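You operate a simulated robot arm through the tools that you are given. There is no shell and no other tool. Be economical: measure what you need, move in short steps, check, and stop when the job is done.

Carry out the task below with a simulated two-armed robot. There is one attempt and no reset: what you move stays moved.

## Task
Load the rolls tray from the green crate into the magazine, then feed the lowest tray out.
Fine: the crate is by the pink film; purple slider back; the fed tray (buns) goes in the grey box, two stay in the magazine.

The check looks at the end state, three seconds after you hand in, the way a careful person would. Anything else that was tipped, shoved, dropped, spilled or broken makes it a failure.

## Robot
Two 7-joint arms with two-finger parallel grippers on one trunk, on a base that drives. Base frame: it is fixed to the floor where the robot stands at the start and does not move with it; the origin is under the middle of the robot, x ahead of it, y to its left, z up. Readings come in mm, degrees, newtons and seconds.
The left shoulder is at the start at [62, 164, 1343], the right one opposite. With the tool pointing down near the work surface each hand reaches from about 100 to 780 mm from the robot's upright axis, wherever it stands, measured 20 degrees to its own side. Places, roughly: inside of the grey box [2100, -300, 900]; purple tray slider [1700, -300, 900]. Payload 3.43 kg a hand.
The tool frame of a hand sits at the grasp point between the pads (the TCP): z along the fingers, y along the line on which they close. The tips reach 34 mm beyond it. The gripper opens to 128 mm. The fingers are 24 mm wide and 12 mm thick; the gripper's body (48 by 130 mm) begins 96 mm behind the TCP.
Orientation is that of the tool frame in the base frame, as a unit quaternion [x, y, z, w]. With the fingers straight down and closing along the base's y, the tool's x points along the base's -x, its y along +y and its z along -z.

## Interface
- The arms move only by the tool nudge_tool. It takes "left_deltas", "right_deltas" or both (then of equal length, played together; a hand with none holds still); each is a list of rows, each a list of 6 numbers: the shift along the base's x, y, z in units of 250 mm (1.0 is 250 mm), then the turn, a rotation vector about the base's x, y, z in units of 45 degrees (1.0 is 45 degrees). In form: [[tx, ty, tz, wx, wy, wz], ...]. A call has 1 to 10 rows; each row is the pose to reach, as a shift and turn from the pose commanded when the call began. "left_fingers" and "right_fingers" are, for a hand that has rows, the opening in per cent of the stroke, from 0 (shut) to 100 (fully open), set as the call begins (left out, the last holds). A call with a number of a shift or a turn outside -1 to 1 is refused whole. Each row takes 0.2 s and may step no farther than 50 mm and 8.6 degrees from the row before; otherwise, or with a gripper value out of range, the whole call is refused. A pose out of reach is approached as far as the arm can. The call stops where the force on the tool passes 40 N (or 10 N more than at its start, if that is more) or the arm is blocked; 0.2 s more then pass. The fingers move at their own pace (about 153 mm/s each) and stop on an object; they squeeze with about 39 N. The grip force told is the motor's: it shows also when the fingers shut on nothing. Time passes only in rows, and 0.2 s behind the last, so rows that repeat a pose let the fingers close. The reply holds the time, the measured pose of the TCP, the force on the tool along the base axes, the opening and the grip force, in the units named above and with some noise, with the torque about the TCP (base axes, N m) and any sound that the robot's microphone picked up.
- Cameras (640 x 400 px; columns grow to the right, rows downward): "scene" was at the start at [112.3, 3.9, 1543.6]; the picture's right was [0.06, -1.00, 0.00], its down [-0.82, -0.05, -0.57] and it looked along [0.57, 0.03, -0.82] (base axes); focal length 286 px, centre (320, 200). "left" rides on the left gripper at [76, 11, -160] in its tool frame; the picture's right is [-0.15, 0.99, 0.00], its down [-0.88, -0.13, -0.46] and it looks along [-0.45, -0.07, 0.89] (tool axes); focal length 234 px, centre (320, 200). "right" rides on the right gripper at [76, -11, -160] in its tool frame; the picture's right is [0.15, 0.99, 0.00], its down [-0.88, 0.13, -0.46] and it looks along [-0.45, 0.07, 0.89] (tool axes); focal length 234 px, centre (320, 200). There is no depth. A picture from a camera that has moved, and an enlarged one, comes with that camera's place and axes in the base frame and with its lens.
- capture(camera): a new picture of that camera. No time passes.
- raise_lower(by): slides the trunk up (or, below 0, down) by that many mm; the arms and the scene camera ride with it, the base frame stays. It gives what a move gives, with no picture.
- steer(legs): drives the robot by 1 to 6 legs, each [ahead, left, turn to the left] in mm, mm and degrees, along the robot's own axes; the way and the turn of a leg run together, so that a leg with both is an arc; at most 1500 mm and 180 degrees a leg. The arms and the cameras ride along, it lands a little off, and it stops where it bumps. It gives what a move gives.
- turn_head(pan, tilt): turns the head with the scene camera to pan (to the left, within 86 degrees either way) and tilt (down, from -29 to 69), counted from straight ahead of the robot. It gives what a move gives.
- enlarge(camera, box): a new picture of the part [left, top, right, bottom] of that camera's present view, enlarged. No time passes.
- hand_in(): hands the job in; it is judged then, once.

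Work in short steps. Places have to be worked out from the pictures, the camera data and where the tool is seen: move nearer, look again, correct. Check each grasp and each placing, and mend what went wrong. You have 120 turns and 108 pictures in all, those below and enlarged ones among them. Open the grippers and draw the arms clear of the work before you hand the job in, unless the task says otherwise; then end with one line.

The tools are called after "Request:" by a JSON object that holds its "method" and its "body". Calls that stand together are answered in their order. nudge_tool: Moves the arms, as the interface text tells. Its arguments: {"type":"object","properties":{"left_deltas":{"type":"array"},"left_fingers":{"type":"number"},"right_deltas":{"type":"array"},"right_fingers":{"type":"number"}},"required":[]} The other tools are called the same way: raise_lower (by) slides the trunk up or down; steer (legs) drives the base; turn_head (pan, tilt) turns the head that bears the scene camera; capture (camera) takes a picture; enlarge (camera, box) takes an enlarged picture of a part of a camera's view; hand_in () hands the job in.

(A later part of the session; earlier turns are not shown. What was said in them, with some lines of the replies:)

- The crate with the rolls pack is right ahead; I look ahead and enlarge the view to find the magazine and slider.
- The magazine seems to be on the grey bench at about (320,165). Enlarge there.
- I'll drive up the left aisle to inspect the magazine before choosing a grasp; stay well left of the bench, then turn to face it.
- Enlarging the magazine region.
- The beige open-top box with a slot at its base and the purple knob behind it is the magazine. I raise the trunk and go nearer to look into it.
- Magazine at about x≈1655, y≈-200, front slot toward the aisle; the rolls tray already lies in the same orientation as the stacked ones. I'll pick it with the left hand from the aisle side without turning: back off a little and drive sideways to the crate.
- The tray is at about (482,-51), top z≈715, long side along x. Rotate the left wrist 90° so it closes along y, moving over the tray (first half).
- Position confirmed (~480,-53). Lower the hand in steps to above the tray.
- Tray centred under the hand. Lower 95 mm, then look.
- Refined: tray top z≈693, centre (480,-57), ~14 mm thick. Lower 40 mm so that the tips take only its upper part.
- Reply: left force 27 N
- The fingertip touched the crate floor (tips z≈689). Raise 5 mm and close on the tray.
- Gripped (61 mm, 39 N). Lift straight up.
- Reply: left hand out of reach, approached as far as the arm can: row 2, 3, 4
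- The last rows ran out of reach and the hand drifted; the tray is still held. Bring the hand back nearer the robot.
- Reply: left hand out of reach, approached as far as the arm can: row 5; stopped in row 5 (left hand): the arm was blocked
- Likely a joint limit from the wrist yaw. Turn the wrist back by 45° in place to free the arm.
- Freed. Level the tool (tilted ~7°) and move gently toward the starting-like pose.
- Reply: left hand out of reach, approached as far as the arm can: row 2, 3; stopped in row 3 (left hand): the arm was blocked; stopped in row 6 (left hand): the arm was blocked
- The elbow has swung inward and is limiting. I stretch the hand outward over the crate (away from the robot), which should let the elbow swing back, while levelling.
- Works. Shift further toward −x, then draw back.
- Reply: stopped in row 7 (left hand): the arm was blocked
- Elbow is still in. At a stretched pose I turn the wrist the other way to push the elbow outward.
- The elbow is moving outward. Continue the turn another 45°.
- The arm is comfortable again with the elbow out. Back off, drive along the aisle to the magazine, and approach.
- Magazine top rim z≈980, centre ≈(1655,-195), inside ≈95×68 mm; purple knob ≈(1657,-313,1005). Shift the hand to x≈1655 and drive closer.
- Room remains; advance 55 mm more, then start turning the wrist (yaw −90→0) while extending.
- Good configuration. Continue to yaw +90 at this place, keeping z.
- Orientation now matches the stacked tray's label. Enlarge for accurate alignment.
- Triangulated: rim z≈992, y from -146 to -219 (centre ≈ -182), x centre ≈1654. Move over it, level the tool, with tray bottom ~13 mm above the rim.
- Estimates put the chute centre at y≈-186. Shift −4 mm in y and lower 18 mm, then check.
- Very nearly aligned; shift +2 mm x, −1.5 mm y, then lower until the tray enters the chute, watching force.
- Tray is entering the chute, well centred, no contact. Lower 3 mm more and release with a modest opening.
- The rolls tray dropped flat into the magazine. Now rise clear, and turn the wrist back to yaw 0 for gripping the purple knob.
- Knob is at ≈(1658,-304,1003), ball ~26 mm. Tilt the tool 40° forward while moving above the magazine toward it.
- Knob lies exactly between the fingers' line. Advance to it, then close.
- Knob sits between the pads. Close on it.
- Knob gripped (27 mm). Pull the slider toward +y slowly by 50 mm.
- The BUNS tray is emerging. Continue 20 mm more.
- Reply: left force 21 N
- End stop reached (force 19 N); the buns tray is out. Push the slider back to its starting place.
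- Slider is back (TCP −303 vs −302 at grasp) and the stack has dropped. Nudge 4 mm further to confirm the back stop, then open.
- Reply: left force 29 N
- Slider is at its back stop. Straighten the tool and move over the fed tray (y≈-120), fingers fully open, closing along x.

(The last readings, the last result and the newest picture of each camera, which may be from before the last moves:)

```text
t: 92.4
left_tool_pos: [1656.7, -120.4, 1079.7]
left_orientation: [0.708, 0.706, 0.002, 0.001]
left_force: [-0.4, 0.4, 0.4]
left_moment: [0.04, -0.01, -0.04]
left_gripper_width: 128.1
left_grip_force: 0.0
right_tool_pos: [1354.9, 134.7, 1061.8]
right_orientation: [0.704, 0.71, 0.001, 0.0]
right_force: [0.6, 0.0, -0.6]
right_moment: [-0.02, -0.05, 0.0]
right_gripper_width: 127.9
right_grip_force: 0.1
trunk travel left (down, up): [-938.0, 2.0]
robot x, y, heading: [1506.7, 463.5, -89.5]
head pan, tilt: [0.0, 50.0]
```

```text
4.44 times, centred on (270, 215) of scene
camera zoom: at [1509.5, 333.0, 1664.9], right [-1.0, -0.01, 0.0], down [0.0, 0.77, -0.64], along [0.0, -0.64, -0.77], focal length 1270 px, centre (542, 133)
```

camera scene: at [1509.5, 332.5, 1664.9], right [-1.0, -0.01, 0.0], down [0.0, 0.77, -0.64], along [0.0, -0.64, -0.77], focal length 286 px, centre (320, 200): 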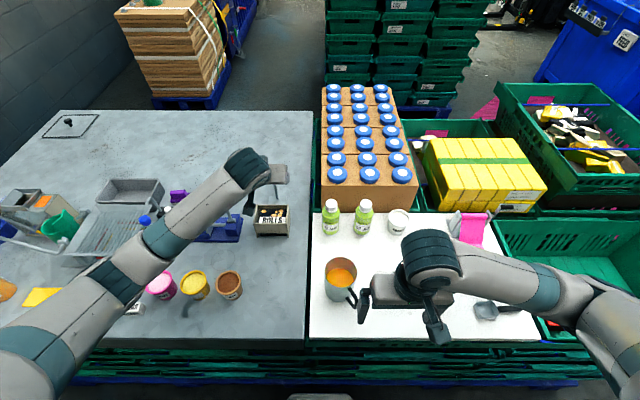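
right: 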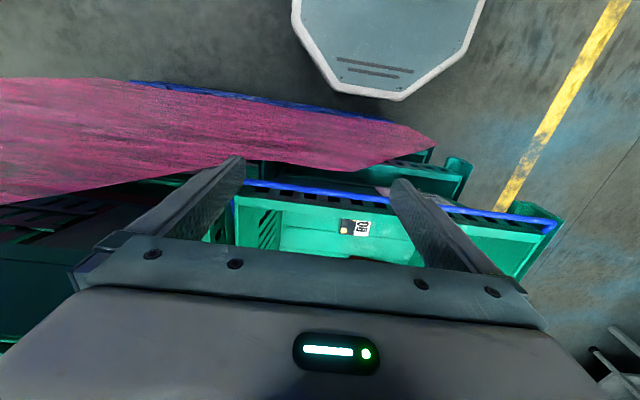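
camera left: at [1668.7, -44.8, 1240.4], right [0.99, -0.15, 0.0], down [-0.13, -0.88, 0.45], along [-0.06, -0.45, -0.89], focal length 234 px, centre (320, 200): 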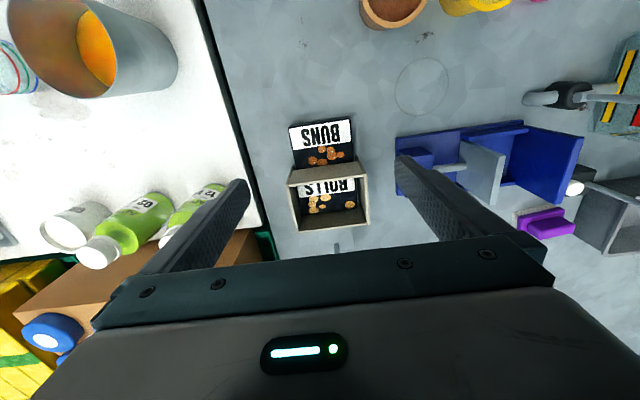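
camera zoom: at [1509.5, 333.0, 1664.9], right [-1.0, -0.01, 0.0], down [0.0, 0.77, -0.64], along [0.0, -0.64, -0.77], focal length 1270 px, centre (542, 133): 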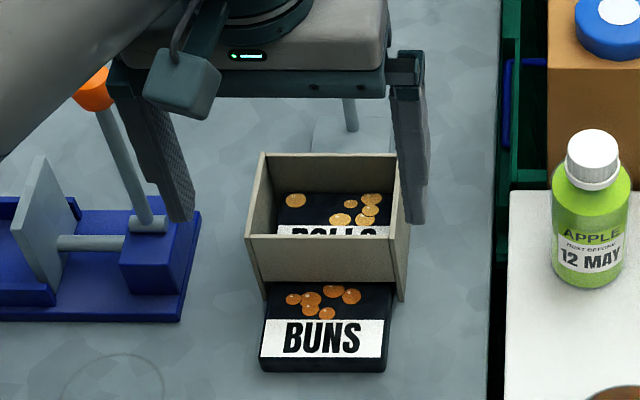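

Fed tray spans y≈-90…-151, x centre ≈1656. Lower beside it to tips ≈ z 928 at y≈-115, then check.

Request:
{"method": "nudge_tool", "body": {"left_deltas": [[0, 0.02, -0.16, 0, 0, 0], [0, 0.02, -0.32, 0, 0, 0], [0, 0.02, -0.46, 0, 0, 0], [0, 0.02, -0.46, 0, 0, 0]]}}

Request:
{"method": "enlarge", "body": {"camera": "left", "box": [200, 60, 440, 260]}}

Request:
{"method": "enlarge", "body": {"camera": "scene", "box": [220, 170, 320, 260]}}

```text
t: 93.4
left_tool_pos: [1657.7, -116.8, 968.3]
left_orientation: [0.708, 0.706, 0.001, 0.0]
left_force: [0.3, -0.5, -0.3]
left_moment: [0.02, -0.03, 0.01]
left_gripper_width: 127.8
left_grip_force: 0.0
right_tool_pos: [1356.3, 135.2, 1060.2]
right_orientation: [0.704, 0.71, 0.001, -0.001]
right_force: [-0.3, -0.1, 0.7]
right_moment: [-0.02, -0.04, -0.02]
right_gripper_width: 128.0
right_grip_force: 0.0
trunk travel left (down, up): [-938.0, 2.0]
robot x, y, heading: [1508.4, 462.7, -89.8]
head pan, tilt: [0.0, 50.0]
```

```text
2.00 times, centred on (320, 160) of left
camera zoom: at [1668.8, -40.8, 1126.7], right [0.99, -0.15, 0.0], down [-0.13, -0.88, 0.46], along [-0.07, -0.45, -0.89], focal length 468 px, centre (320, 280)
```

zoom: 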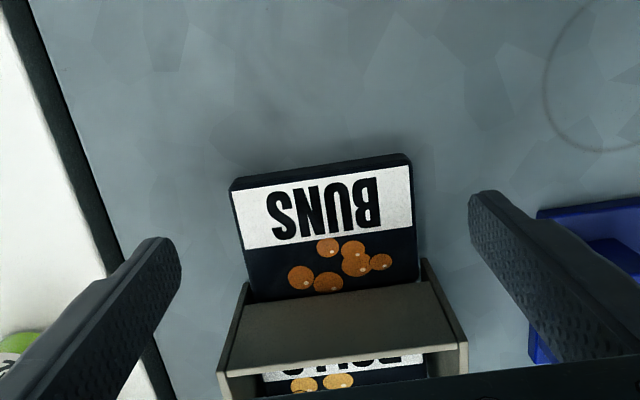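

```text
4.44 times, centred on (270, 215) of scene
camera zoom: at [1509.6, 333.1, 1665.0], right [-1.0, -0.01, 0.0], down [0.0, 0.77, -0.64], along [0.0, -0.64, -0.77], focal length 1270 px, centre (542, 133)
```

zoom: 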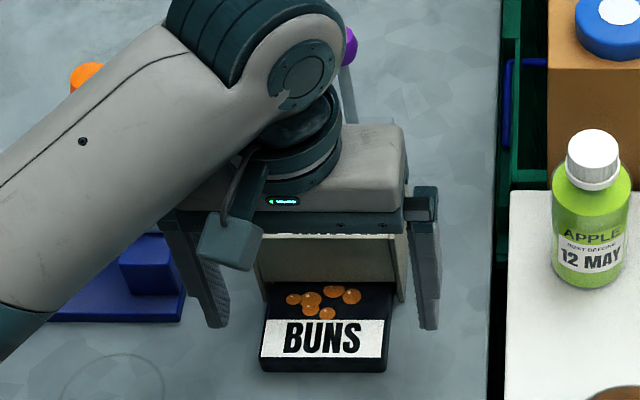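

Centred. Lower in small steps until the tips just touch the bench (or 16 mm).

Request:
{"method": "nudge_tool", "body": {"left_deltas": [[0, 0.004, -0.016, 0, 0, 0], [0, 0.004, -0.032, 0, 0, 0], [0, 0.004, -0.048, 0, 0, 0], [0, 0.004, -0.064, 0, 0, 0], [0, 0.004, -0.064, 0, 0, 0]]}}

```text
t: 94.6
left_tool_pos: [1659.3, -113.0, 949.7]
left_orientation: [0.708, 0.706, 0.001, 0.001]
left_force: [-0.1, -0.5, -0.7]
left_moment: [0.0, -0.02, -0.01]
left_gripper_width: 128.1
left_grip_force: 0.1
right_tool_pos: [1355.1, 135.6, 1061.4]
right_orientation: [0.704, 0.71, 0.002, 0.0]
right_force: [0.2, 0.2, -0.2]
right_moment: [0.05, 0.01, -0.02]
right_gripper_width: 128.0
right_grip_force: 0.0
trunk travel left (down, up): [-938.0, 2.0]
robot x, y, heading: [1507.0, 462.0, -89.8]
head pan, tilt: [0.0, 50.0]
```

No contact yet at tips 916. Another 8 mm.

Request:
{"method": "nudge_tool", "body": {"left_deltas": [[0, 0, -0.012, 0, 0, 0], [0, 0, -0.022, 0, 0, 0], [0, 0, -0.032, 0, 0, 0], [0, 0, -0.032, 0, 0, 0]]}}

Request:
{"method": "enlarge", "body": {"camera": "scene", "box": [240, 205, 310, 260]}}

```text
t: 95.6
left_tool_pos: [1657.6, -113.3, 943.1]
left_orientation: [0.708, 0.706, 0.0, 0.0]
left_force: [1.5, 0.0, -0.6]
left_moment: [0.01, -0.03, 0.01]
left_gripper_width: 127.8
left_grip_force: 0.1
right_tool_pos: [1355.4, 136.7, 1061.1]
right_orientation: [0.704, 0.71, 0.001, 0.0]
right_force: [-0.1, 0.7, 0.0]
right_moment: [-0.01, -0.02, 0.03]
right_gripper_width: 128.0
right_grip_force: 0.0
trunk travel left (down, up): [-938.0, 2.0]
robot x, y, heading: [1507.6, 458.1, -89.9]
head pan, tilt: [0.0, 50.0]
```

```text
7.27 times, centred on (275, 232) of scene
camera zoom: at [1510.0, 332.9, 1664.9], right [-1.0, -0.01, 0.0], down [0.0, 0.77, -0.64], along [0.0, -0.64, -0.77], focal length 2078 px, centre (647, -36)
```

zoom: 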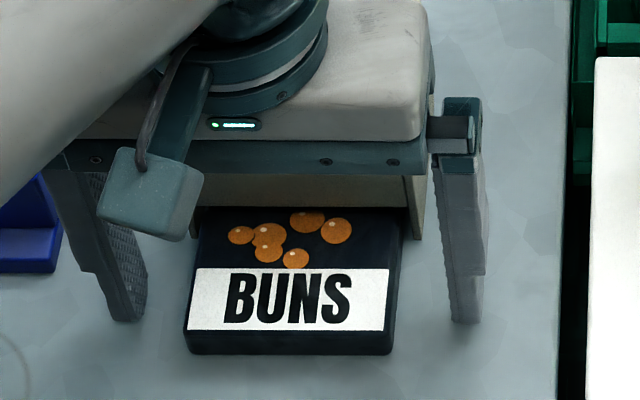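

Tips (z≈909) overlap the tray sides well. Close on the tray.

Request:
{"method": "nudge_tool", "body": {"left_deltas": [[0, 0, 0, 0, 0, 0], [0, 0, 0, 0, 0, 0], [0, 0, 0, 0, 0, 0], [0, 0, 0, 0, 0, 0]], "left_fingers": 45}}

Request:
{"method": "nudge_tool", "body": {"left_deltas": [[0, 0.02, 0, 0, 0, 0], [0, 0.05, 0, 0, 0, 0], [0, 0.08, 0.01, 0, 0, 0], [0, 0.1, 0.03, 0, 0, 0]]}}

Request:
{"method": "enlarge", "body": {"camera": "scene", "box": [220, 170, 320, 260]}}

```text
t: 96.6
left_tool_pos: [1657.6, -113.9, 942.9]
left_orientation: [0.708, 0.706, 0.001, 0.001]
left_force: [-0.6, -0.4, -0.5]
left_moment: [0.01, 0.02, 0.02]
left_gripper_width: 84.2
left_grip_force: 39.1
right_tool_pos: [1356.3, 134.7, 1060.7]
right_orientation: [0.704, 0.71, 0.0, -0.001]
right_force: [0.1, 0.3, -0.1]
right_moment: [0.0, 0.01, 0.03]
right_gripper_width: 127.9
right_grip_force: 0.0
trunk travel left (down, up): [-938.0, 2.0]
robot x, y, heading: [1505.1, 459.8, -89.5]
head pan, tilt: [0.0, 50.0]
```

```text
t: 97.6
left_tool_pos: [1658.4, -88.4, 950.3]
left_orientation: [0.708, 0.706, 0.001, 0.001]
left_force: [0.1, 0.9, -0.7]
left_moment: [0.01, -0.01, -0.05]
left_gripper_width: 83.9
left_grip_force: 39.4
right_tool_pos: [1354.8, 134.7, 1060.9]
right_orientation: [0.704, 0.71, 0.0, -0.001]
right_force: [0.0, -0.2, -0.7]
right_moment: [0.01, 0.02, 0.01]
right_gripper_width: 127.7
right_grip_force: 0.1
trunk travel left (down, up): [-938.0, 2.0]
robot x, y, heading: [1505.7, 461.2, -89.6]
head pan, tilt: [0.0, 50.0]
```

```text
4.44 times, centred on (270, 215) of scene
camera zoom: at [1509.9, 332.9, 1664.9], right [-1.0, -0.01, 0.0], down [0.0, 0.77, -0.64], along [0.0, -0.64, -0.77], focal length 1270 px, centre (542, 133)
```

zoom: 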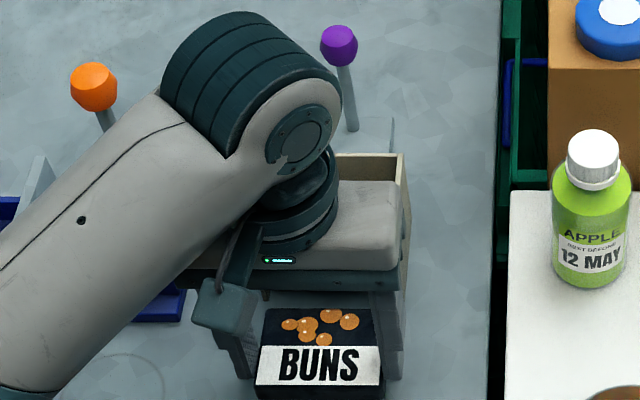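

Gripped (84 mm) and drawn free. Lift and retract.

Request:
{"method": "nudge_tool", "body": {"left_deltas": [[0, 0.05, 0.15, 0, 0, 0], [0, 0.1, 0.33, 0, 0, 0], [0, 0.2, 0.5, 0, 0, 0], [0, 0.35, 0.6, 0, 0, 0], [0, 0.5, 0.65, 0, 0, 0], [0, 0.65, 0.65, 0, 0, 0]]}}

Request:
{"method": "steer", "body": {"legs": [[-130, 0, 0], [0, 330, 0]]}}

Request:
{"method": "capture", "body": {"camera": "scene"}}

```text
t: 99.0
left_tool_pos: [1659.4, 78.7, 1112.3]
left_orientation: [0.708, 0.706, 0.0, 0.0]
left_force: [0.9, 0.1, -0.5]
left_moment: [0.01, 0.01, 0.03]
left_gripper_width: 84.1
left_grip_force: 38.7
right_tool_pos: [1355.0, 135.2, 1061.1]
right_orientation: [0.704, 0.711, 0.0, 0.0]
right_force: [0.6, -0.6, -0.3]
right_moment: [0.0, 0.03, 0.06]
right_gripper_width: 128.1
right_grip_force: 0.2
trunk travel left (down, up): [-938.0, 2.0]
robot x, y, heading: [1510.3, 459.5, -89.8]
head pan, tilt: [0.0, 50.0]
```

```text
t: 102.1
left_tool_pos: [1981.7, 210.3, 1112.0]
left_orientation: [0.707, 0.707, 0.001, 0.0]
left_force: [0.4, -0.1, -1.2]
left_moment: [-0.01, -0.05, 0.03]
left_gripper_width: 84.4
left_grip_force: 39.0
right_tool_pos: [1679.5, 267.5, 1061.2]
right_orientation: [0.703, 0.711, 0.001, -0.001]
right_force: [0.0, 0.2, 0.1]
right_moment: [0.0, -0.01, 0.02]
right_gripper_width: 128.0
right_grip_force: 0.0
trunk travel left (down, up): [-938.0, 2.0]
robot x, y, heading: [1831.5, 590.8, -89.4]
head pan, tilt: [0.0, 50.0]
```

```text
37 pictures are left
camera scene: at [1832.8, 465.9, 1664.9], right [-1.0, -0.01, 0.0], down [-0.01, 0.77, -0.64], along [0.01, -0.64, -0.77], focal length 286 px, centre (320, 200)
```

scene: 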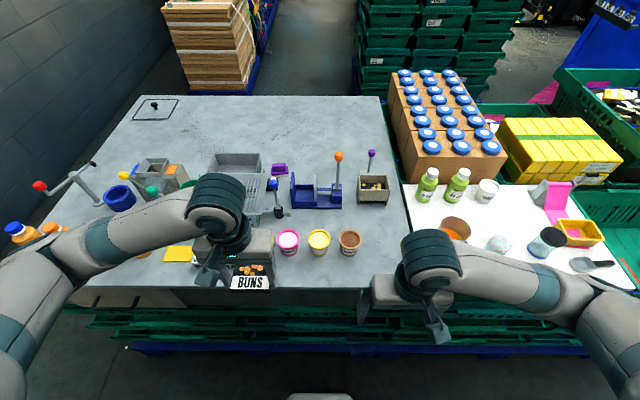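

Request:
{"method": "enlarge", "body": {"camera": "scene", "box": [140, 135, 300, 235]}}

Request:
{"method": "capture", "body": {"camera": "left"}}

```text
4.00 times, centred on (220, 185) of scene
camera zoom: at [1832.8, 465.9, 1664.9], right [-1.0, -0.01, 0.0], down [-0.01, 0.77, -0.64], along [0.01, -0.64, -0.77], focal length 1143 px, centre (720, 260)
```

zoom: 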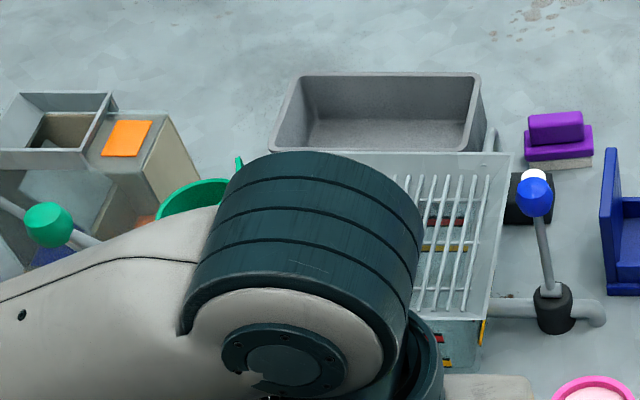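

```text
35 pictures are left
camera left: at [1993.5, 286.1, 1272.1], right [0.99, -0.15, 0.0], down [-0.13, -0.88, 0.45], along [-0.06, -0.45, -0.89], focal length 234 px, centre (320, 200)
```

left: 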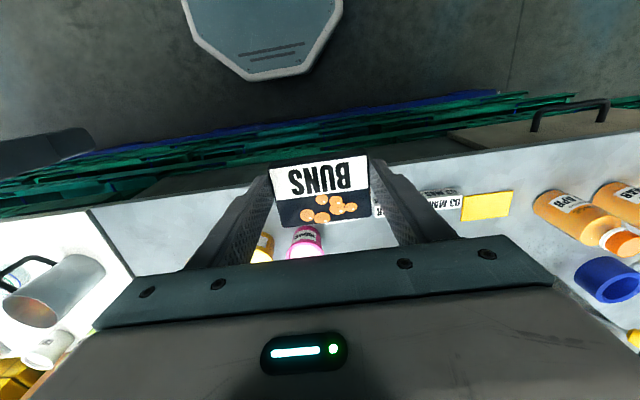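

Grey box opening ≈ x 2057–2220, y −227…−327 (centre ≈ (2138,−277)), rim ≈ z 980, behind the sieve gadget. Drive left and forward, keeping the tray high.

Request:
{"method": "steer", "body": {"legs": [[0, 140, 0], [130, 0, 0]]}}

Request:
{"method": "nudge_tool", "body": {"left_deltas": [[0, -0.15, 0, 0, 0, 0], [0, -0.3, 0, 0, 0, 0], [0, -0.45, 0, 0, 0, 0], [0, -0.6, 0, 0, 0, 0], [0, -0.75, 0, 0, 0, 0]]}}

Request:
{"method": "capture", "body": {"camera": "scene"}}

Request:
{"method": "capture", "body": {"camera": "left"}}

```text
t: 104.2
left_tool_pos: [2127.2, 90.8, 1112.9]
left_orientation: [0.705, 0.709, 0.0, 0.001]
left_force: [0.6, 0.2, 0.0]
left_moment: [0.01, 0.08, 0.02]
left_gripper_width: 84.0
left_grip_force: 38.6
right_tool_pos: [1825.5, 144.9, 1061.8]
right_orientation: [0.702, 0.712, 0.0, 0.0]
right_force: [-0.6, -0.6, 1.0]
right_moment: [-0.01, 0.03, 0.0]
right_gripper_width: 128.0
right_grip_force: 0.1
trunk travel left (down, up): [-938.0, 2.0]
robot x, y, heading: [1975.0, 469.7, -89.0]
head pan, tilt: [0.0, 50.0]
```

```text
t: 105.5
left_tool_pos: [2129.6, -98.9, 1113.7]
left_orientation: [0.706, 0.708, 0.002, 0.001]
left_force: [0.3, 0.0, -1.0]
left_moment: [0.05, 0.02, -0.01]
left_gripper_width: 84.0
left_grip_force: 39.0
right_tool_pos: [1824.4, 143.1, 1059.9]
right_orientation: [0.701, 0.713, 0.001, -0.001]
right_force: [-0.1, -0.3, 0.4]
right_moment: [0.05, 0.0, 0.01]
right_gripper_width: 128.2
right_grip_force: 0.1
trunk travel left (down, up): [-938.0, 2.0]
robot x, y, heading: [1977.0, 465.5, -88.9]
head pan, tilt: [0.0, 50.0]
```

```text
34 pictures are left
camera scene: at [1976.8, 341.5, 1664.8], right [-1.0, -0.02, 0.0], down [-0.01, 0.77, -0.64], along [0.01, -0.64, -0.77], focal length 286 px, centre (320, 200)
```

scene: 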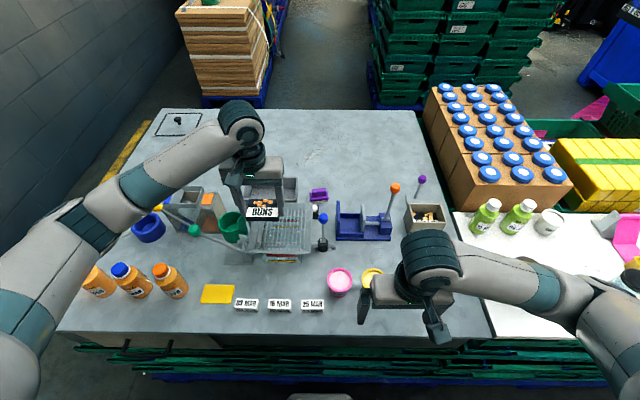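

```text
33 pictures are left
camera left: at [2139.3, -22.9, 1273.7], right [0.99, -0.14, 0.0], down [-0.13, -0.88, 0.45], along [-0.06, -0.45, -0.89], focal length 234 px, centre (320, 200)
```

left: 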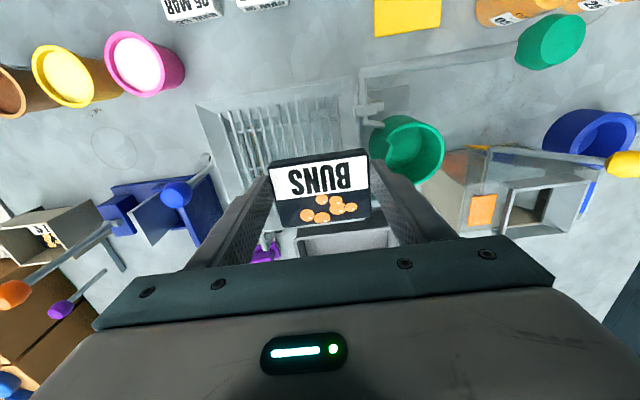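

Green lever ball stands high at ≈(2270,−22,1120), clear of my path at x≈2130. Extend to above the box centre (2139,−278).

Request:
{"method": "nudge_tool", "body": {"left_deltas": [[0.01, -0.15, 0, 0, 0, 0], [0.02, -0.3, 0, 0, 0, 0], [0.03, -0.45, 0, 0, 0, 0], [0.04, -0.6, 0, 0, 0, 0], [0.04, -0.72, 0, 0, 0, 0]]}}

Request:
{"method": "capture", "body": {"camera": "left"}}

Request:
{"method": "enlarge", "body": {"camera": "scene", "box": [180, 120, 340, 270]}}

```text
t: 106.7
left_tool_pos: [2134.6, -280.8, 1112.7]
left_orientation: [0.705, 0.709, 0.002, 0.0]
left_force: [0.6, 0.3, -1.2]
left_moment: [0.01, -0.02, -0.03]
left_gripper_width: 84.1
left_grip_force: 39.0
right_tool_pos: [1824.0, 142.7, 1059.6]
right_orientation: [0.701, 0.713, 0.002, -0.001]
right_force: [-0.1, -0.4, 0.0]
right_moment: [0.01, -0.02, 0.0]
right_gripper_width: 128.0
right_grip_force: 0.2
trunk travel left (down, up): [-938.0, 2.0]
robot x, y, heading: [1975.1, 468.0, -89.2]
head pan, tilt: [0.0, 50.0]
```

```text
32 pictures are left
camera left: at [2145.2, -205.7, 1273.2], right [0.99, -0.14, 0.0], down [-0.13, -0.88, 0.45], along [-0.06, -0.45, -0.89], focal length 234 px, centre (320, 200)
```

left: 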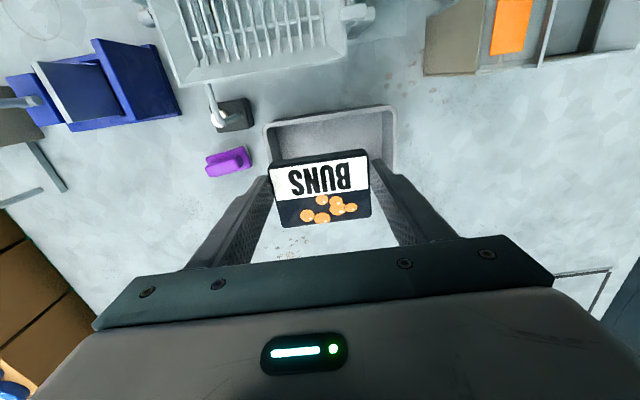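

```text
2.67 times, centred on (260, 195) of scene
camera zoom: at [1975.6, 341.1, 1664.8], right [-1.0, -0.02, 0.0], down [-0.01, 0.77, -0.64], along [0.01, -0.64, -0.77], focal length 762 px, centre (480, 213)
```

zoom: 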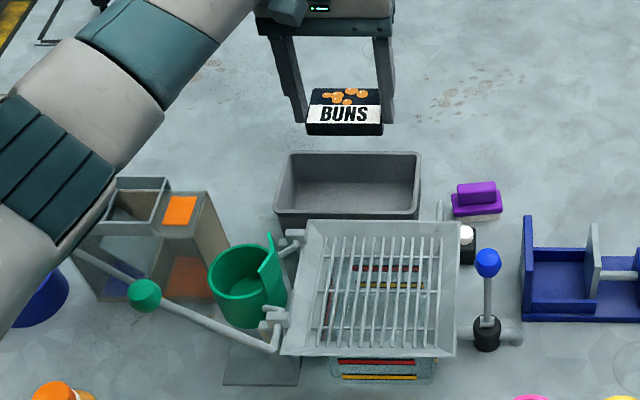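

Box centre refined to (2143,−299), rim z≈962. Align and lower in stages.

Request:
{"method": "nudge_tool", "body": {"left_deltas": [[0.034, -0.05, 0, 0, 0, 0], [0.034, -0.05, -0.15, 0, 0, 0], [0.034, -0.05, -0.3, 0, 0, 0], [0.034, -0.05, -0.42, 0, 0, 0]]}}

Request:
{"method": "capture", "body": {"camera": "left"}}

Request:
{"method": "enlarge", "body": {"camera": "scene", "box": [220, 130, 320, 220]}}

```text
t: 107.7
left_tool_pos: [2144.8, -292.5, 1008.5]
left_orientation: [0.706, 0.709, 0.003, 0.001]
left_force: [0.2, -0.7, -0.5]
left_moment: [0.03, 0.01, -0.03]
left_gripper_width: 84.2
left_grip_force: 38.7
right_tool_pos: [1823.3, 143.7, 1060.5]
right_orientation: [0.701, 0.714, 0.001, -0.001]
right_force: [0.7, 0.0, 0.1]
right_moment: [0.01, -0.05, 0.03]
right_gripper_width: 127.8
right_grip_force: 0.2
trunk travel left (down, up): [-938.0, 2.0]
robot x, y, heading: [1977.3, 465.7, -89.0]
head pan, tilt: [0.0, 50.0]
```

```text
30 pictures are left
camera left: at [2156.7, -216.9, 1168.6], right [0.99, -0.14, 0.0], down [-0.13, -0.88, 0.45], along [-0.06, -0.45, -0.89], focal length 234 px, centre (320, 200)
```

left: 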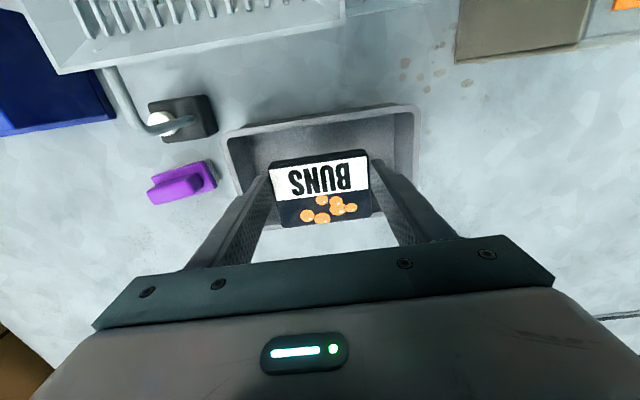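

```text
4.44 times, centred on (270, 175) of scene
camera zoom: at [1976.7, 342.0, 1664.9], right [-1.0, -0.01, 0.0], down [-0.01, 0.77, -0.64], along [0.01, -0.64, -0.77], focal length 1270 px, centre (542, 311)
```

zoom: 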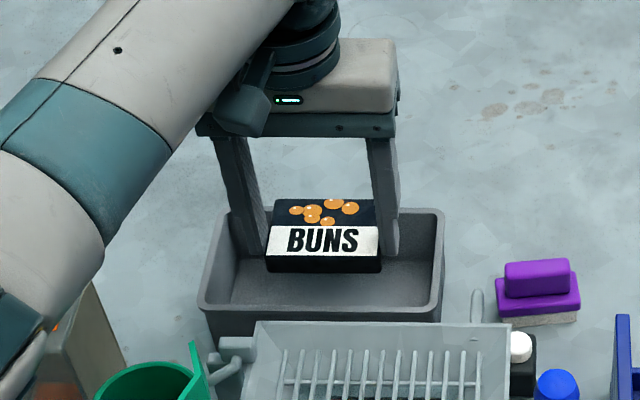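

Aligned over the box. Lower into it.

Request:
{"method": "nudge_tool", "body": {"left_deltas": [[0, 0, -0.08, 0, 0, 0], [0, 0, -0.14, 0, 0, 0], [0, 0, -0.18, 0, 0, 0], [0, 0, -0.2, 0, 0, 0], [0, 0, -0.22, 0, 0, 0], [0, 0, -0.235, 0, 0, 0]]}}

Request:
{"method": "enlarge", "body": {"camera": "scene", "box": [220, 130, 320, 220]}}

```text
t: 109.0
left_tool_pos: [2145.3, -292.1, 946.9]
left_orientation: [0.706, 0.708, 0.001, 0.001]
left_force: [0.2, -0.5, -1.2]
left_moment: [0.03, -0.01, 0.0]
left_gripper_width: 84.0
left_grip_force: 39.1
right_tool_pos: [1825.2, 143.6, 1060.2]
right_orientation: [0.701, 0.713, 0.0, -0.001]
right_force: [-0.3, 0.0, 0.9]
right_moment: [0.03, -0.01, -0.02]
right_gripper_width: 128.2
right_grip_force: 0.0
trunk travel left (down, up): [-938.0, 2.0]
robot x, y, heading: [1974.3, 470.5, -89.1]
head pan, tilt: [0.0, 50.0]
```

```text
4.44 times, centred on (270, 175) of scene
camera zoom: at [1977.0, 342.4, 1664.9], right [-1.0, -0.01, 0.0], down [-0.01, 0.77, -0.64], along [0.01, -0.64, -0.77], focal length 1270 px, centre (542, 311)
```

zoom: 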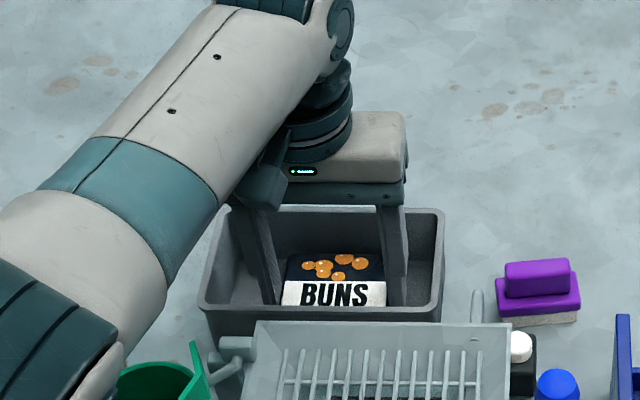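

Still no floor contact; lower up to 6 mm more in 2 mm rows.

Request:
{"method": "nudge_tool", "body": {"left_deltas": [[0, 0, -0.008, 0, 0, 0], [0, 0, -0.016, 0, 0, 0], [0, 0, -0.022, 0, 0, 0], [0, 0, -0.022, 0, 0, 0]]}}

```text
t: 110.0
left_tool_pos: [2145.1, -292.3, 947.3]
left_orientation: [0.706, 0.709, -0.002, 0.003]
left_force: [4.1, -5.7, 23.7]
left_moment: [0.22, -0.15, -0.05]
left_gripper_width: 84.2
left_grip_force: 38.9
right_tool_pos: [1824.5, 144.4, 1062.4]
right_orientation: [0.701, 0.713, 0.0, 0.0]
right_force: [1.0, -0.9, 0.1]
right_moment: [-0.01, 0.03, -0.04]
right_gripper_width: 127.7
right_grip_force: 0.1
trunk travel left (down, up): [-938.0, 2.0]
robot x, y, heading: [1979.8, 470.9, -89.1]
head pan, tilt: [0.0, 50.0]
```

Tray rests on the box floor (24 N). Ease up 5 mm and release with a limited opening, then rise.

Request:
{"method": "nudge_tool", "body": {"left_deltas": [[0, 0, 0.02, 0, 0, 0]]}}

Request:
{"method": "nudge_tool", "body": {"left_deltas": [[0, 0, 0, 0, 0, 0], [0, 0, 0, 0, 0, 0], [0, 0, 0, 0, 0, 0]], "left_fingers": 82}}

Request:
{"method": "nudge_tool", "body": {"left_deltas": [[0, 0, 0.15, 0, 0, 0], [0, 0, 0.33, 0, 0, 0], [0, 0, 0.5, 0, 0, 0], [0, 0, 0.66, 0, 0, 0]]}}

Request:
{"method": "enlarge", "body": {"camera": "scene", "box": [200, 120, 360, 240]}}

```text
t: 110.5
left_tool_pos: [2145.6, -290.1, 945.9]
left_orientation: [0.705, 0.709, 0.001, 0.0]
left_force: [0.5, -2.6, 8.3]
left_moment: [-0.35, -0.04, -0.04]
left_gripper_width: 84.1
left_grip_force: 39.1
right_tool_pos: [1823.8, 144.4, 1059.5]
right_orientation: [0.701, 0.713, 0.0, -0.001]
right_force: [0.0, 0.1, -0.5]
right_moment: [-0.01, 0.02, -0.01]
right_gripper_width: 127.9
right_grip_force: 0.1
trunk travel left (down, up): [-938.0, 2.0]
robot x, y, heading: [1973.0, 470.0, -89.4]
head pan, tilt: [0.0, 50.0]
```

```text
t: 111.2
left_tool_pos: [2146.3, -291.3, 946.5]
left_orientation: [0.705, 0.709, 0.001, 0.0]
left_force: [0.0, -0.2, 0.0]
left_moment: [0.01, 0.04, 0.02]
left_gripper_width: 105.0
left_grip_force: 0.0
right_tool_pos: [1824.6, 143.0, 1061.2]
right_orientation: [0.701, 0.713, 0.001, -0.001]
right_force: [0.2, 0.4, 0.5]
right_moment: [0.01, -0.04, 0.0]
right_gripper_width: 128.0
right_grip_force: 0.0
trunk travel left (down, up): [-938.0, 2.0]
robot x, y, heading: [1977.8, 471.8, -89.1]
head pan, tilt: [0.0, 50.0]
```

```text
t: 112.2
left_tool_pos: [2145.7, -290.0, 1114.4]
left_orientation: [0.705, 0.709, 0.001, 0.0]
left_force: [-0.7, 0.0, 0.3]
left_moment: [-0.01, 0.0, 0.0]
left_gripper_width: 105.0
left_grip_force: 0.0
right_tool_pos: [1824.6, 143.5, 1060.3]
right_orientation: [0.701, 0.713, 0.0, 0.0]
right_force: [0.3, 1.0, -0.4]
right_moment: [-0.01, 0.02, -0.02]
right_gripper_width: 128.0
right_grip_force: 0.1
trunk travel left (down, up): [-938.0, 2.0]
robot x, y, heading: [1974.1, 471.3, -89.1]
head pan, tilt: [0.0, 50.0]
```

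```text
3.33 times, centred on (280, 180) of scene
camera zoom: at [1976.6, 343.3, 1664.9], right [-1.0, -0.01, 0.0], down [-0.01, 0.77, -0.64], along [0.01, -0.64, -0.77], focal length 952 px, centre (453, 267)
```

zoom: 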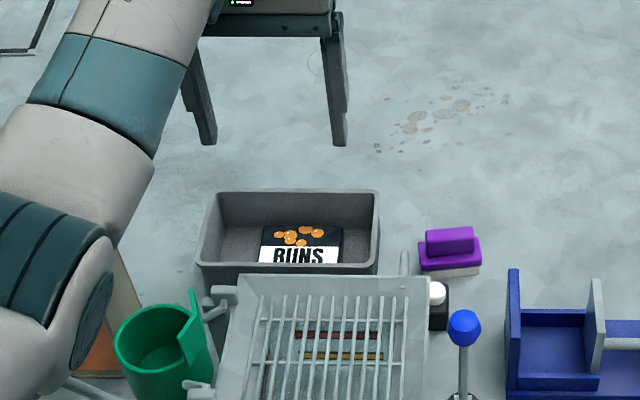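

The buns tray lies flat in the grey box. Retract along the same path, then back off.

Request:
{"method": "nudge_tool", "body": {"left_deltas": [[-0.03, 0.15, 0, 0, 0, 0], [-0.06, 0.35, 0, 0, 0, 0], [-0.08, 0.54, 0, 0, 0, 0], [-0.09, 0.73, 0, 0, 0, 0], [-0.09, 0.87, 0, 0, 0, 0], [-0.09, 1.0, 0, 0, 0, 0]]}}

Request:
{"method": "nudge_tool", "body": {"left_deltas": [[0, 0.15, 0, 0, 0, 0], [0, 0.3, 0, 0, 0, 0], [0, 0.45, 0, 0, 0, 0], [0, 0.52, 0, 0, 0, 0]]}}

Request:
{"method": "steer", "body": {"legs": [[-250, 0, 0]]}}

Request:
{"method": "capture", "body": {"camera": "scene"}}

```text
refused: row 2 steps farther than a row can; nothing moved
```

```text
t: 113.2
left_tool_pos: [2146.4, -161.3, 1111.5]
left_orientation: [0.705, 0.709, 0.002, 0.0]
left_force: [0.6, -0.2, 0.7]
left_moment: [0.03, 0.03, 0.0]
left_gripper_width: 104.8
left_grip_force: 0.0
right_tool_pos: [1824.9, 144.7, 1060.0]
right_orientation: [0.701, 0.713, 0.001, 0.0]
right_force: [-0.6, -0.7, -0.6]
right_moment: [0.04, 0.03, -0.02]
right_gripper_width: 128.2
right_grip_force: 0.1
trunk travel left (down, up): [-938.0, 2.0]
robot x, y, heading: [1975.0, 474.0, -89.2]
head pan, tilt: [0.0, 50.0]
```

```text
t: 115.1
left_tool_pos: [2141.9, 92.6, 1112.6]
left_orientation: [0.705, 0.71, 0.001, 0.001]
left_force: [0.2, 0.2, 1.4]
left_moment: [-0.01, -0.02, -0.02]
left_gripper_width: 104.7
left_grip_force: 0.0
right_tool_pos: [1821.0, 398.7, 1061.1]
right_orientation: [0.702, 0.712, 0.001, -0.001]
right_force: [0.5, -0.6, 0.5]
right_moment: [0.05, -0.02, -0.02]
right_gripper_width: 128.1
right_grip_force: 0.0
trunk travel left (down, up): [-938.0, 2.0]
robot x, y, heading: [1969.9, 729.5, -89.0]
head pan, tilt: [0.0, 50.0]
```

```text
26 pictures are left
camera scene: at [1973.1, 597.1, 1664.7], right [-1.0, -0.01, 0.0], down [-0.01, 0.77, -0.64], along [0.01, -0.64, -0.77], focal length 286 px, centre (320, 200)
```

scene: 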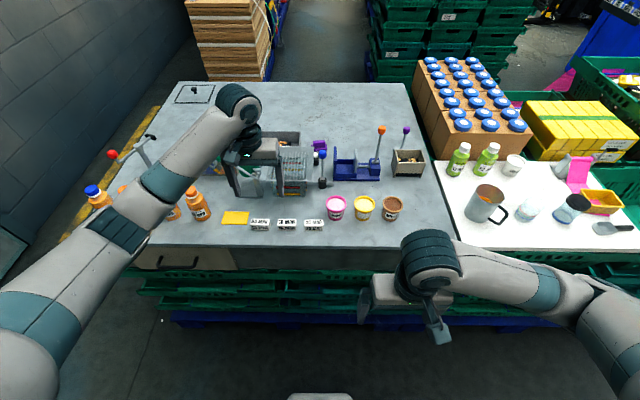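

First retract was refused but the rest moved clear without force. Back off further and inspect everything.

Request:
{"method": "steer", "body": {"legs": [[-200, 0, 0]]}}

Request:
{"method": "turn_head", "body": {"pan": 0, "tilt": 38}}

Request:
{"method": "enlarge", "body": {"camera": "scene", "box": [80, 140, 300, 280]}}

Request:
{"method": "enlarge", "body": {"camera": "scene", "box": [250, 140, 450, 265]}}

```text
t: 116.7
left_tool_pos: [2140.7, 290.5, 1110.5]
left_orientation: [0.705, 0.709, 0.002, -0.002]
left_force: [0.2, 0.0, 0.4]
left_moment: [0.01, 0.01, -0.02]
left_gripper_width: 104.9
left_grip_force: 0.0
right_tool_pos: [1818.1, 595.7, 1060.1]
right_orientation: [0.701, 0.713, 0.001, -0.001]
right_force: [-0.3, -0.6, -0.5]
right_moment: [0.03, -0.02, 0.0]
right_gripper_width: 128.0
right_grip_force: 0.0
trunk travel left (down, up): [-938.0, 2.0]
robot x, y, heading: [1973.5, 923.5, -88.7]
head pan, tilt: [0.0, 50.0]
```

```text
t: 117.4
left_tool_pos: [2140.6, 294.2, 1112.8]
left_orientation: [0.705, 0.709, 0.001, 0.001]
left_force: [-0.2, -0.1, 0.2]
left_moment: [-0.01, 0.0, 0.03]
left_gripper_width: 104.9
left_grip_force: 0.1
right_tool_pos: [1818.5, 597.8, 1061.6]
right_orientation: [0.701, 0.713, 0.002, -0.001]
right_force: [0.3, 0.1, 0.1]
right_moment: [-0.02, -0.04, -0.03]
right_gripper_width: 128.0
right_grip_force: 0.1
trunk travel left (down, up): [-938.0, 2.0]
robot x, y, heading: [1970.4, 925.1, -89.0]
head pan, tilt: [0.0, 38.0]
```

```text
2.86 times, centred on (190, 210) of scene
camera zoom: at [1970.5, 789.0, 1682.2], right [-1.0, -0.02, 0.0], down [-0.01, 0.62, -0.79], along [0.01, -0.79, -0.62], focal length 816 px, centre (691, 171)
```

zoom: 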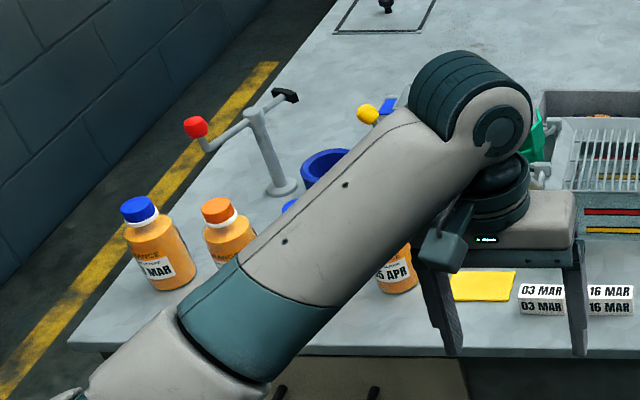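

```text
3.20 times, centred on (350, 202) of scene
camera zoom: at [1970.5, 789.0, 1682.2], right [-1.0, -0.02, 0.0], down [-0.01, 0.62, -0.79], along [0.01, -0.79, -0.62], focal length 914 px, centre (224, 192)
```

zoom: 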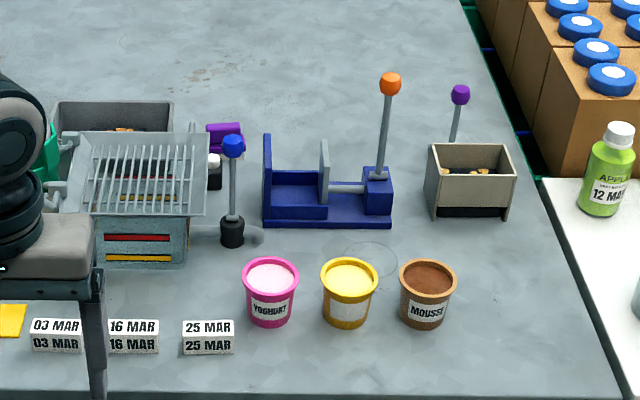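

Everything looks in place; one quick look at the green lever that the arm hid.

Request:
{"method": "steer", "body": {"legs": [[-150, 0, 0], [0, -350, 0]]}}

Request:
{"method": "capture", "body": {"camera": "scene"}}

```text
t: 120.6
left_tool_pos: [1802.6, 435.0, 1111.7]
left_orientation: [0.702, 0.713, 0.002, 0.0]
left_force: [-0.3, 0.0, -0.6]
left_moment: [-0.01, 0.04, 0.03]
left_gripper_width: 105.0
left_grip_force: 0.1
right_tool_pos: [1478.5, 737.4, 1061.6]
right_orientation: [0.698, 0.716, 0.0, -0.001]
right_force: [-0.1, 0.6, -0.2]
right_moment: [0.0, 0.01, -0.01]
right_gripper_width: 127.9
right_grip_force: 0.2
trunk travel left (down, up): [-938.0, 2.0]
robot x, y, heading: [1622.4, 1067.8, -88.5]
head pan, tilt: [0.0, 38.0]
```

```text
23 pictures are left
camera scene: at [1628.7, 928.5, 1682.1], right [-1.0, -0.02, 0.0], down [-0.02, 0.62, -0.79], along [0.02, -0.79, -0.62], focal length 286 px, centre (320, 200)
```

scene: 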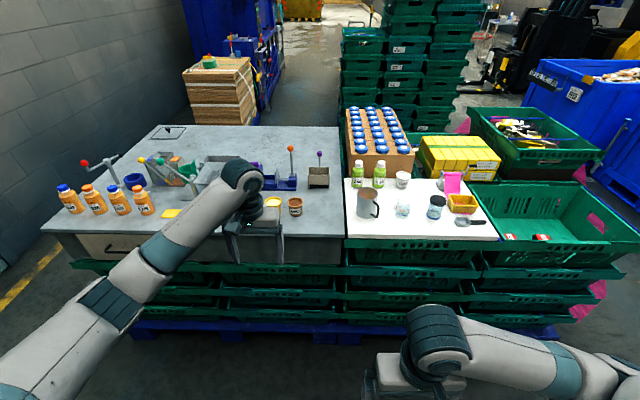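

All is in place: two trays in the magazine, slider back, buns in the grey box, nothing disturbed. Handing in.

Request:
{"method": "hand_in", "body": {}}

```text
The job is handed in.
```

The job is handed in: the rolls tray is in the magazine with one other tray, the purple slider is back at its stop, the buns tray lies flat in the grey box, and I saw nothing else disturbed.
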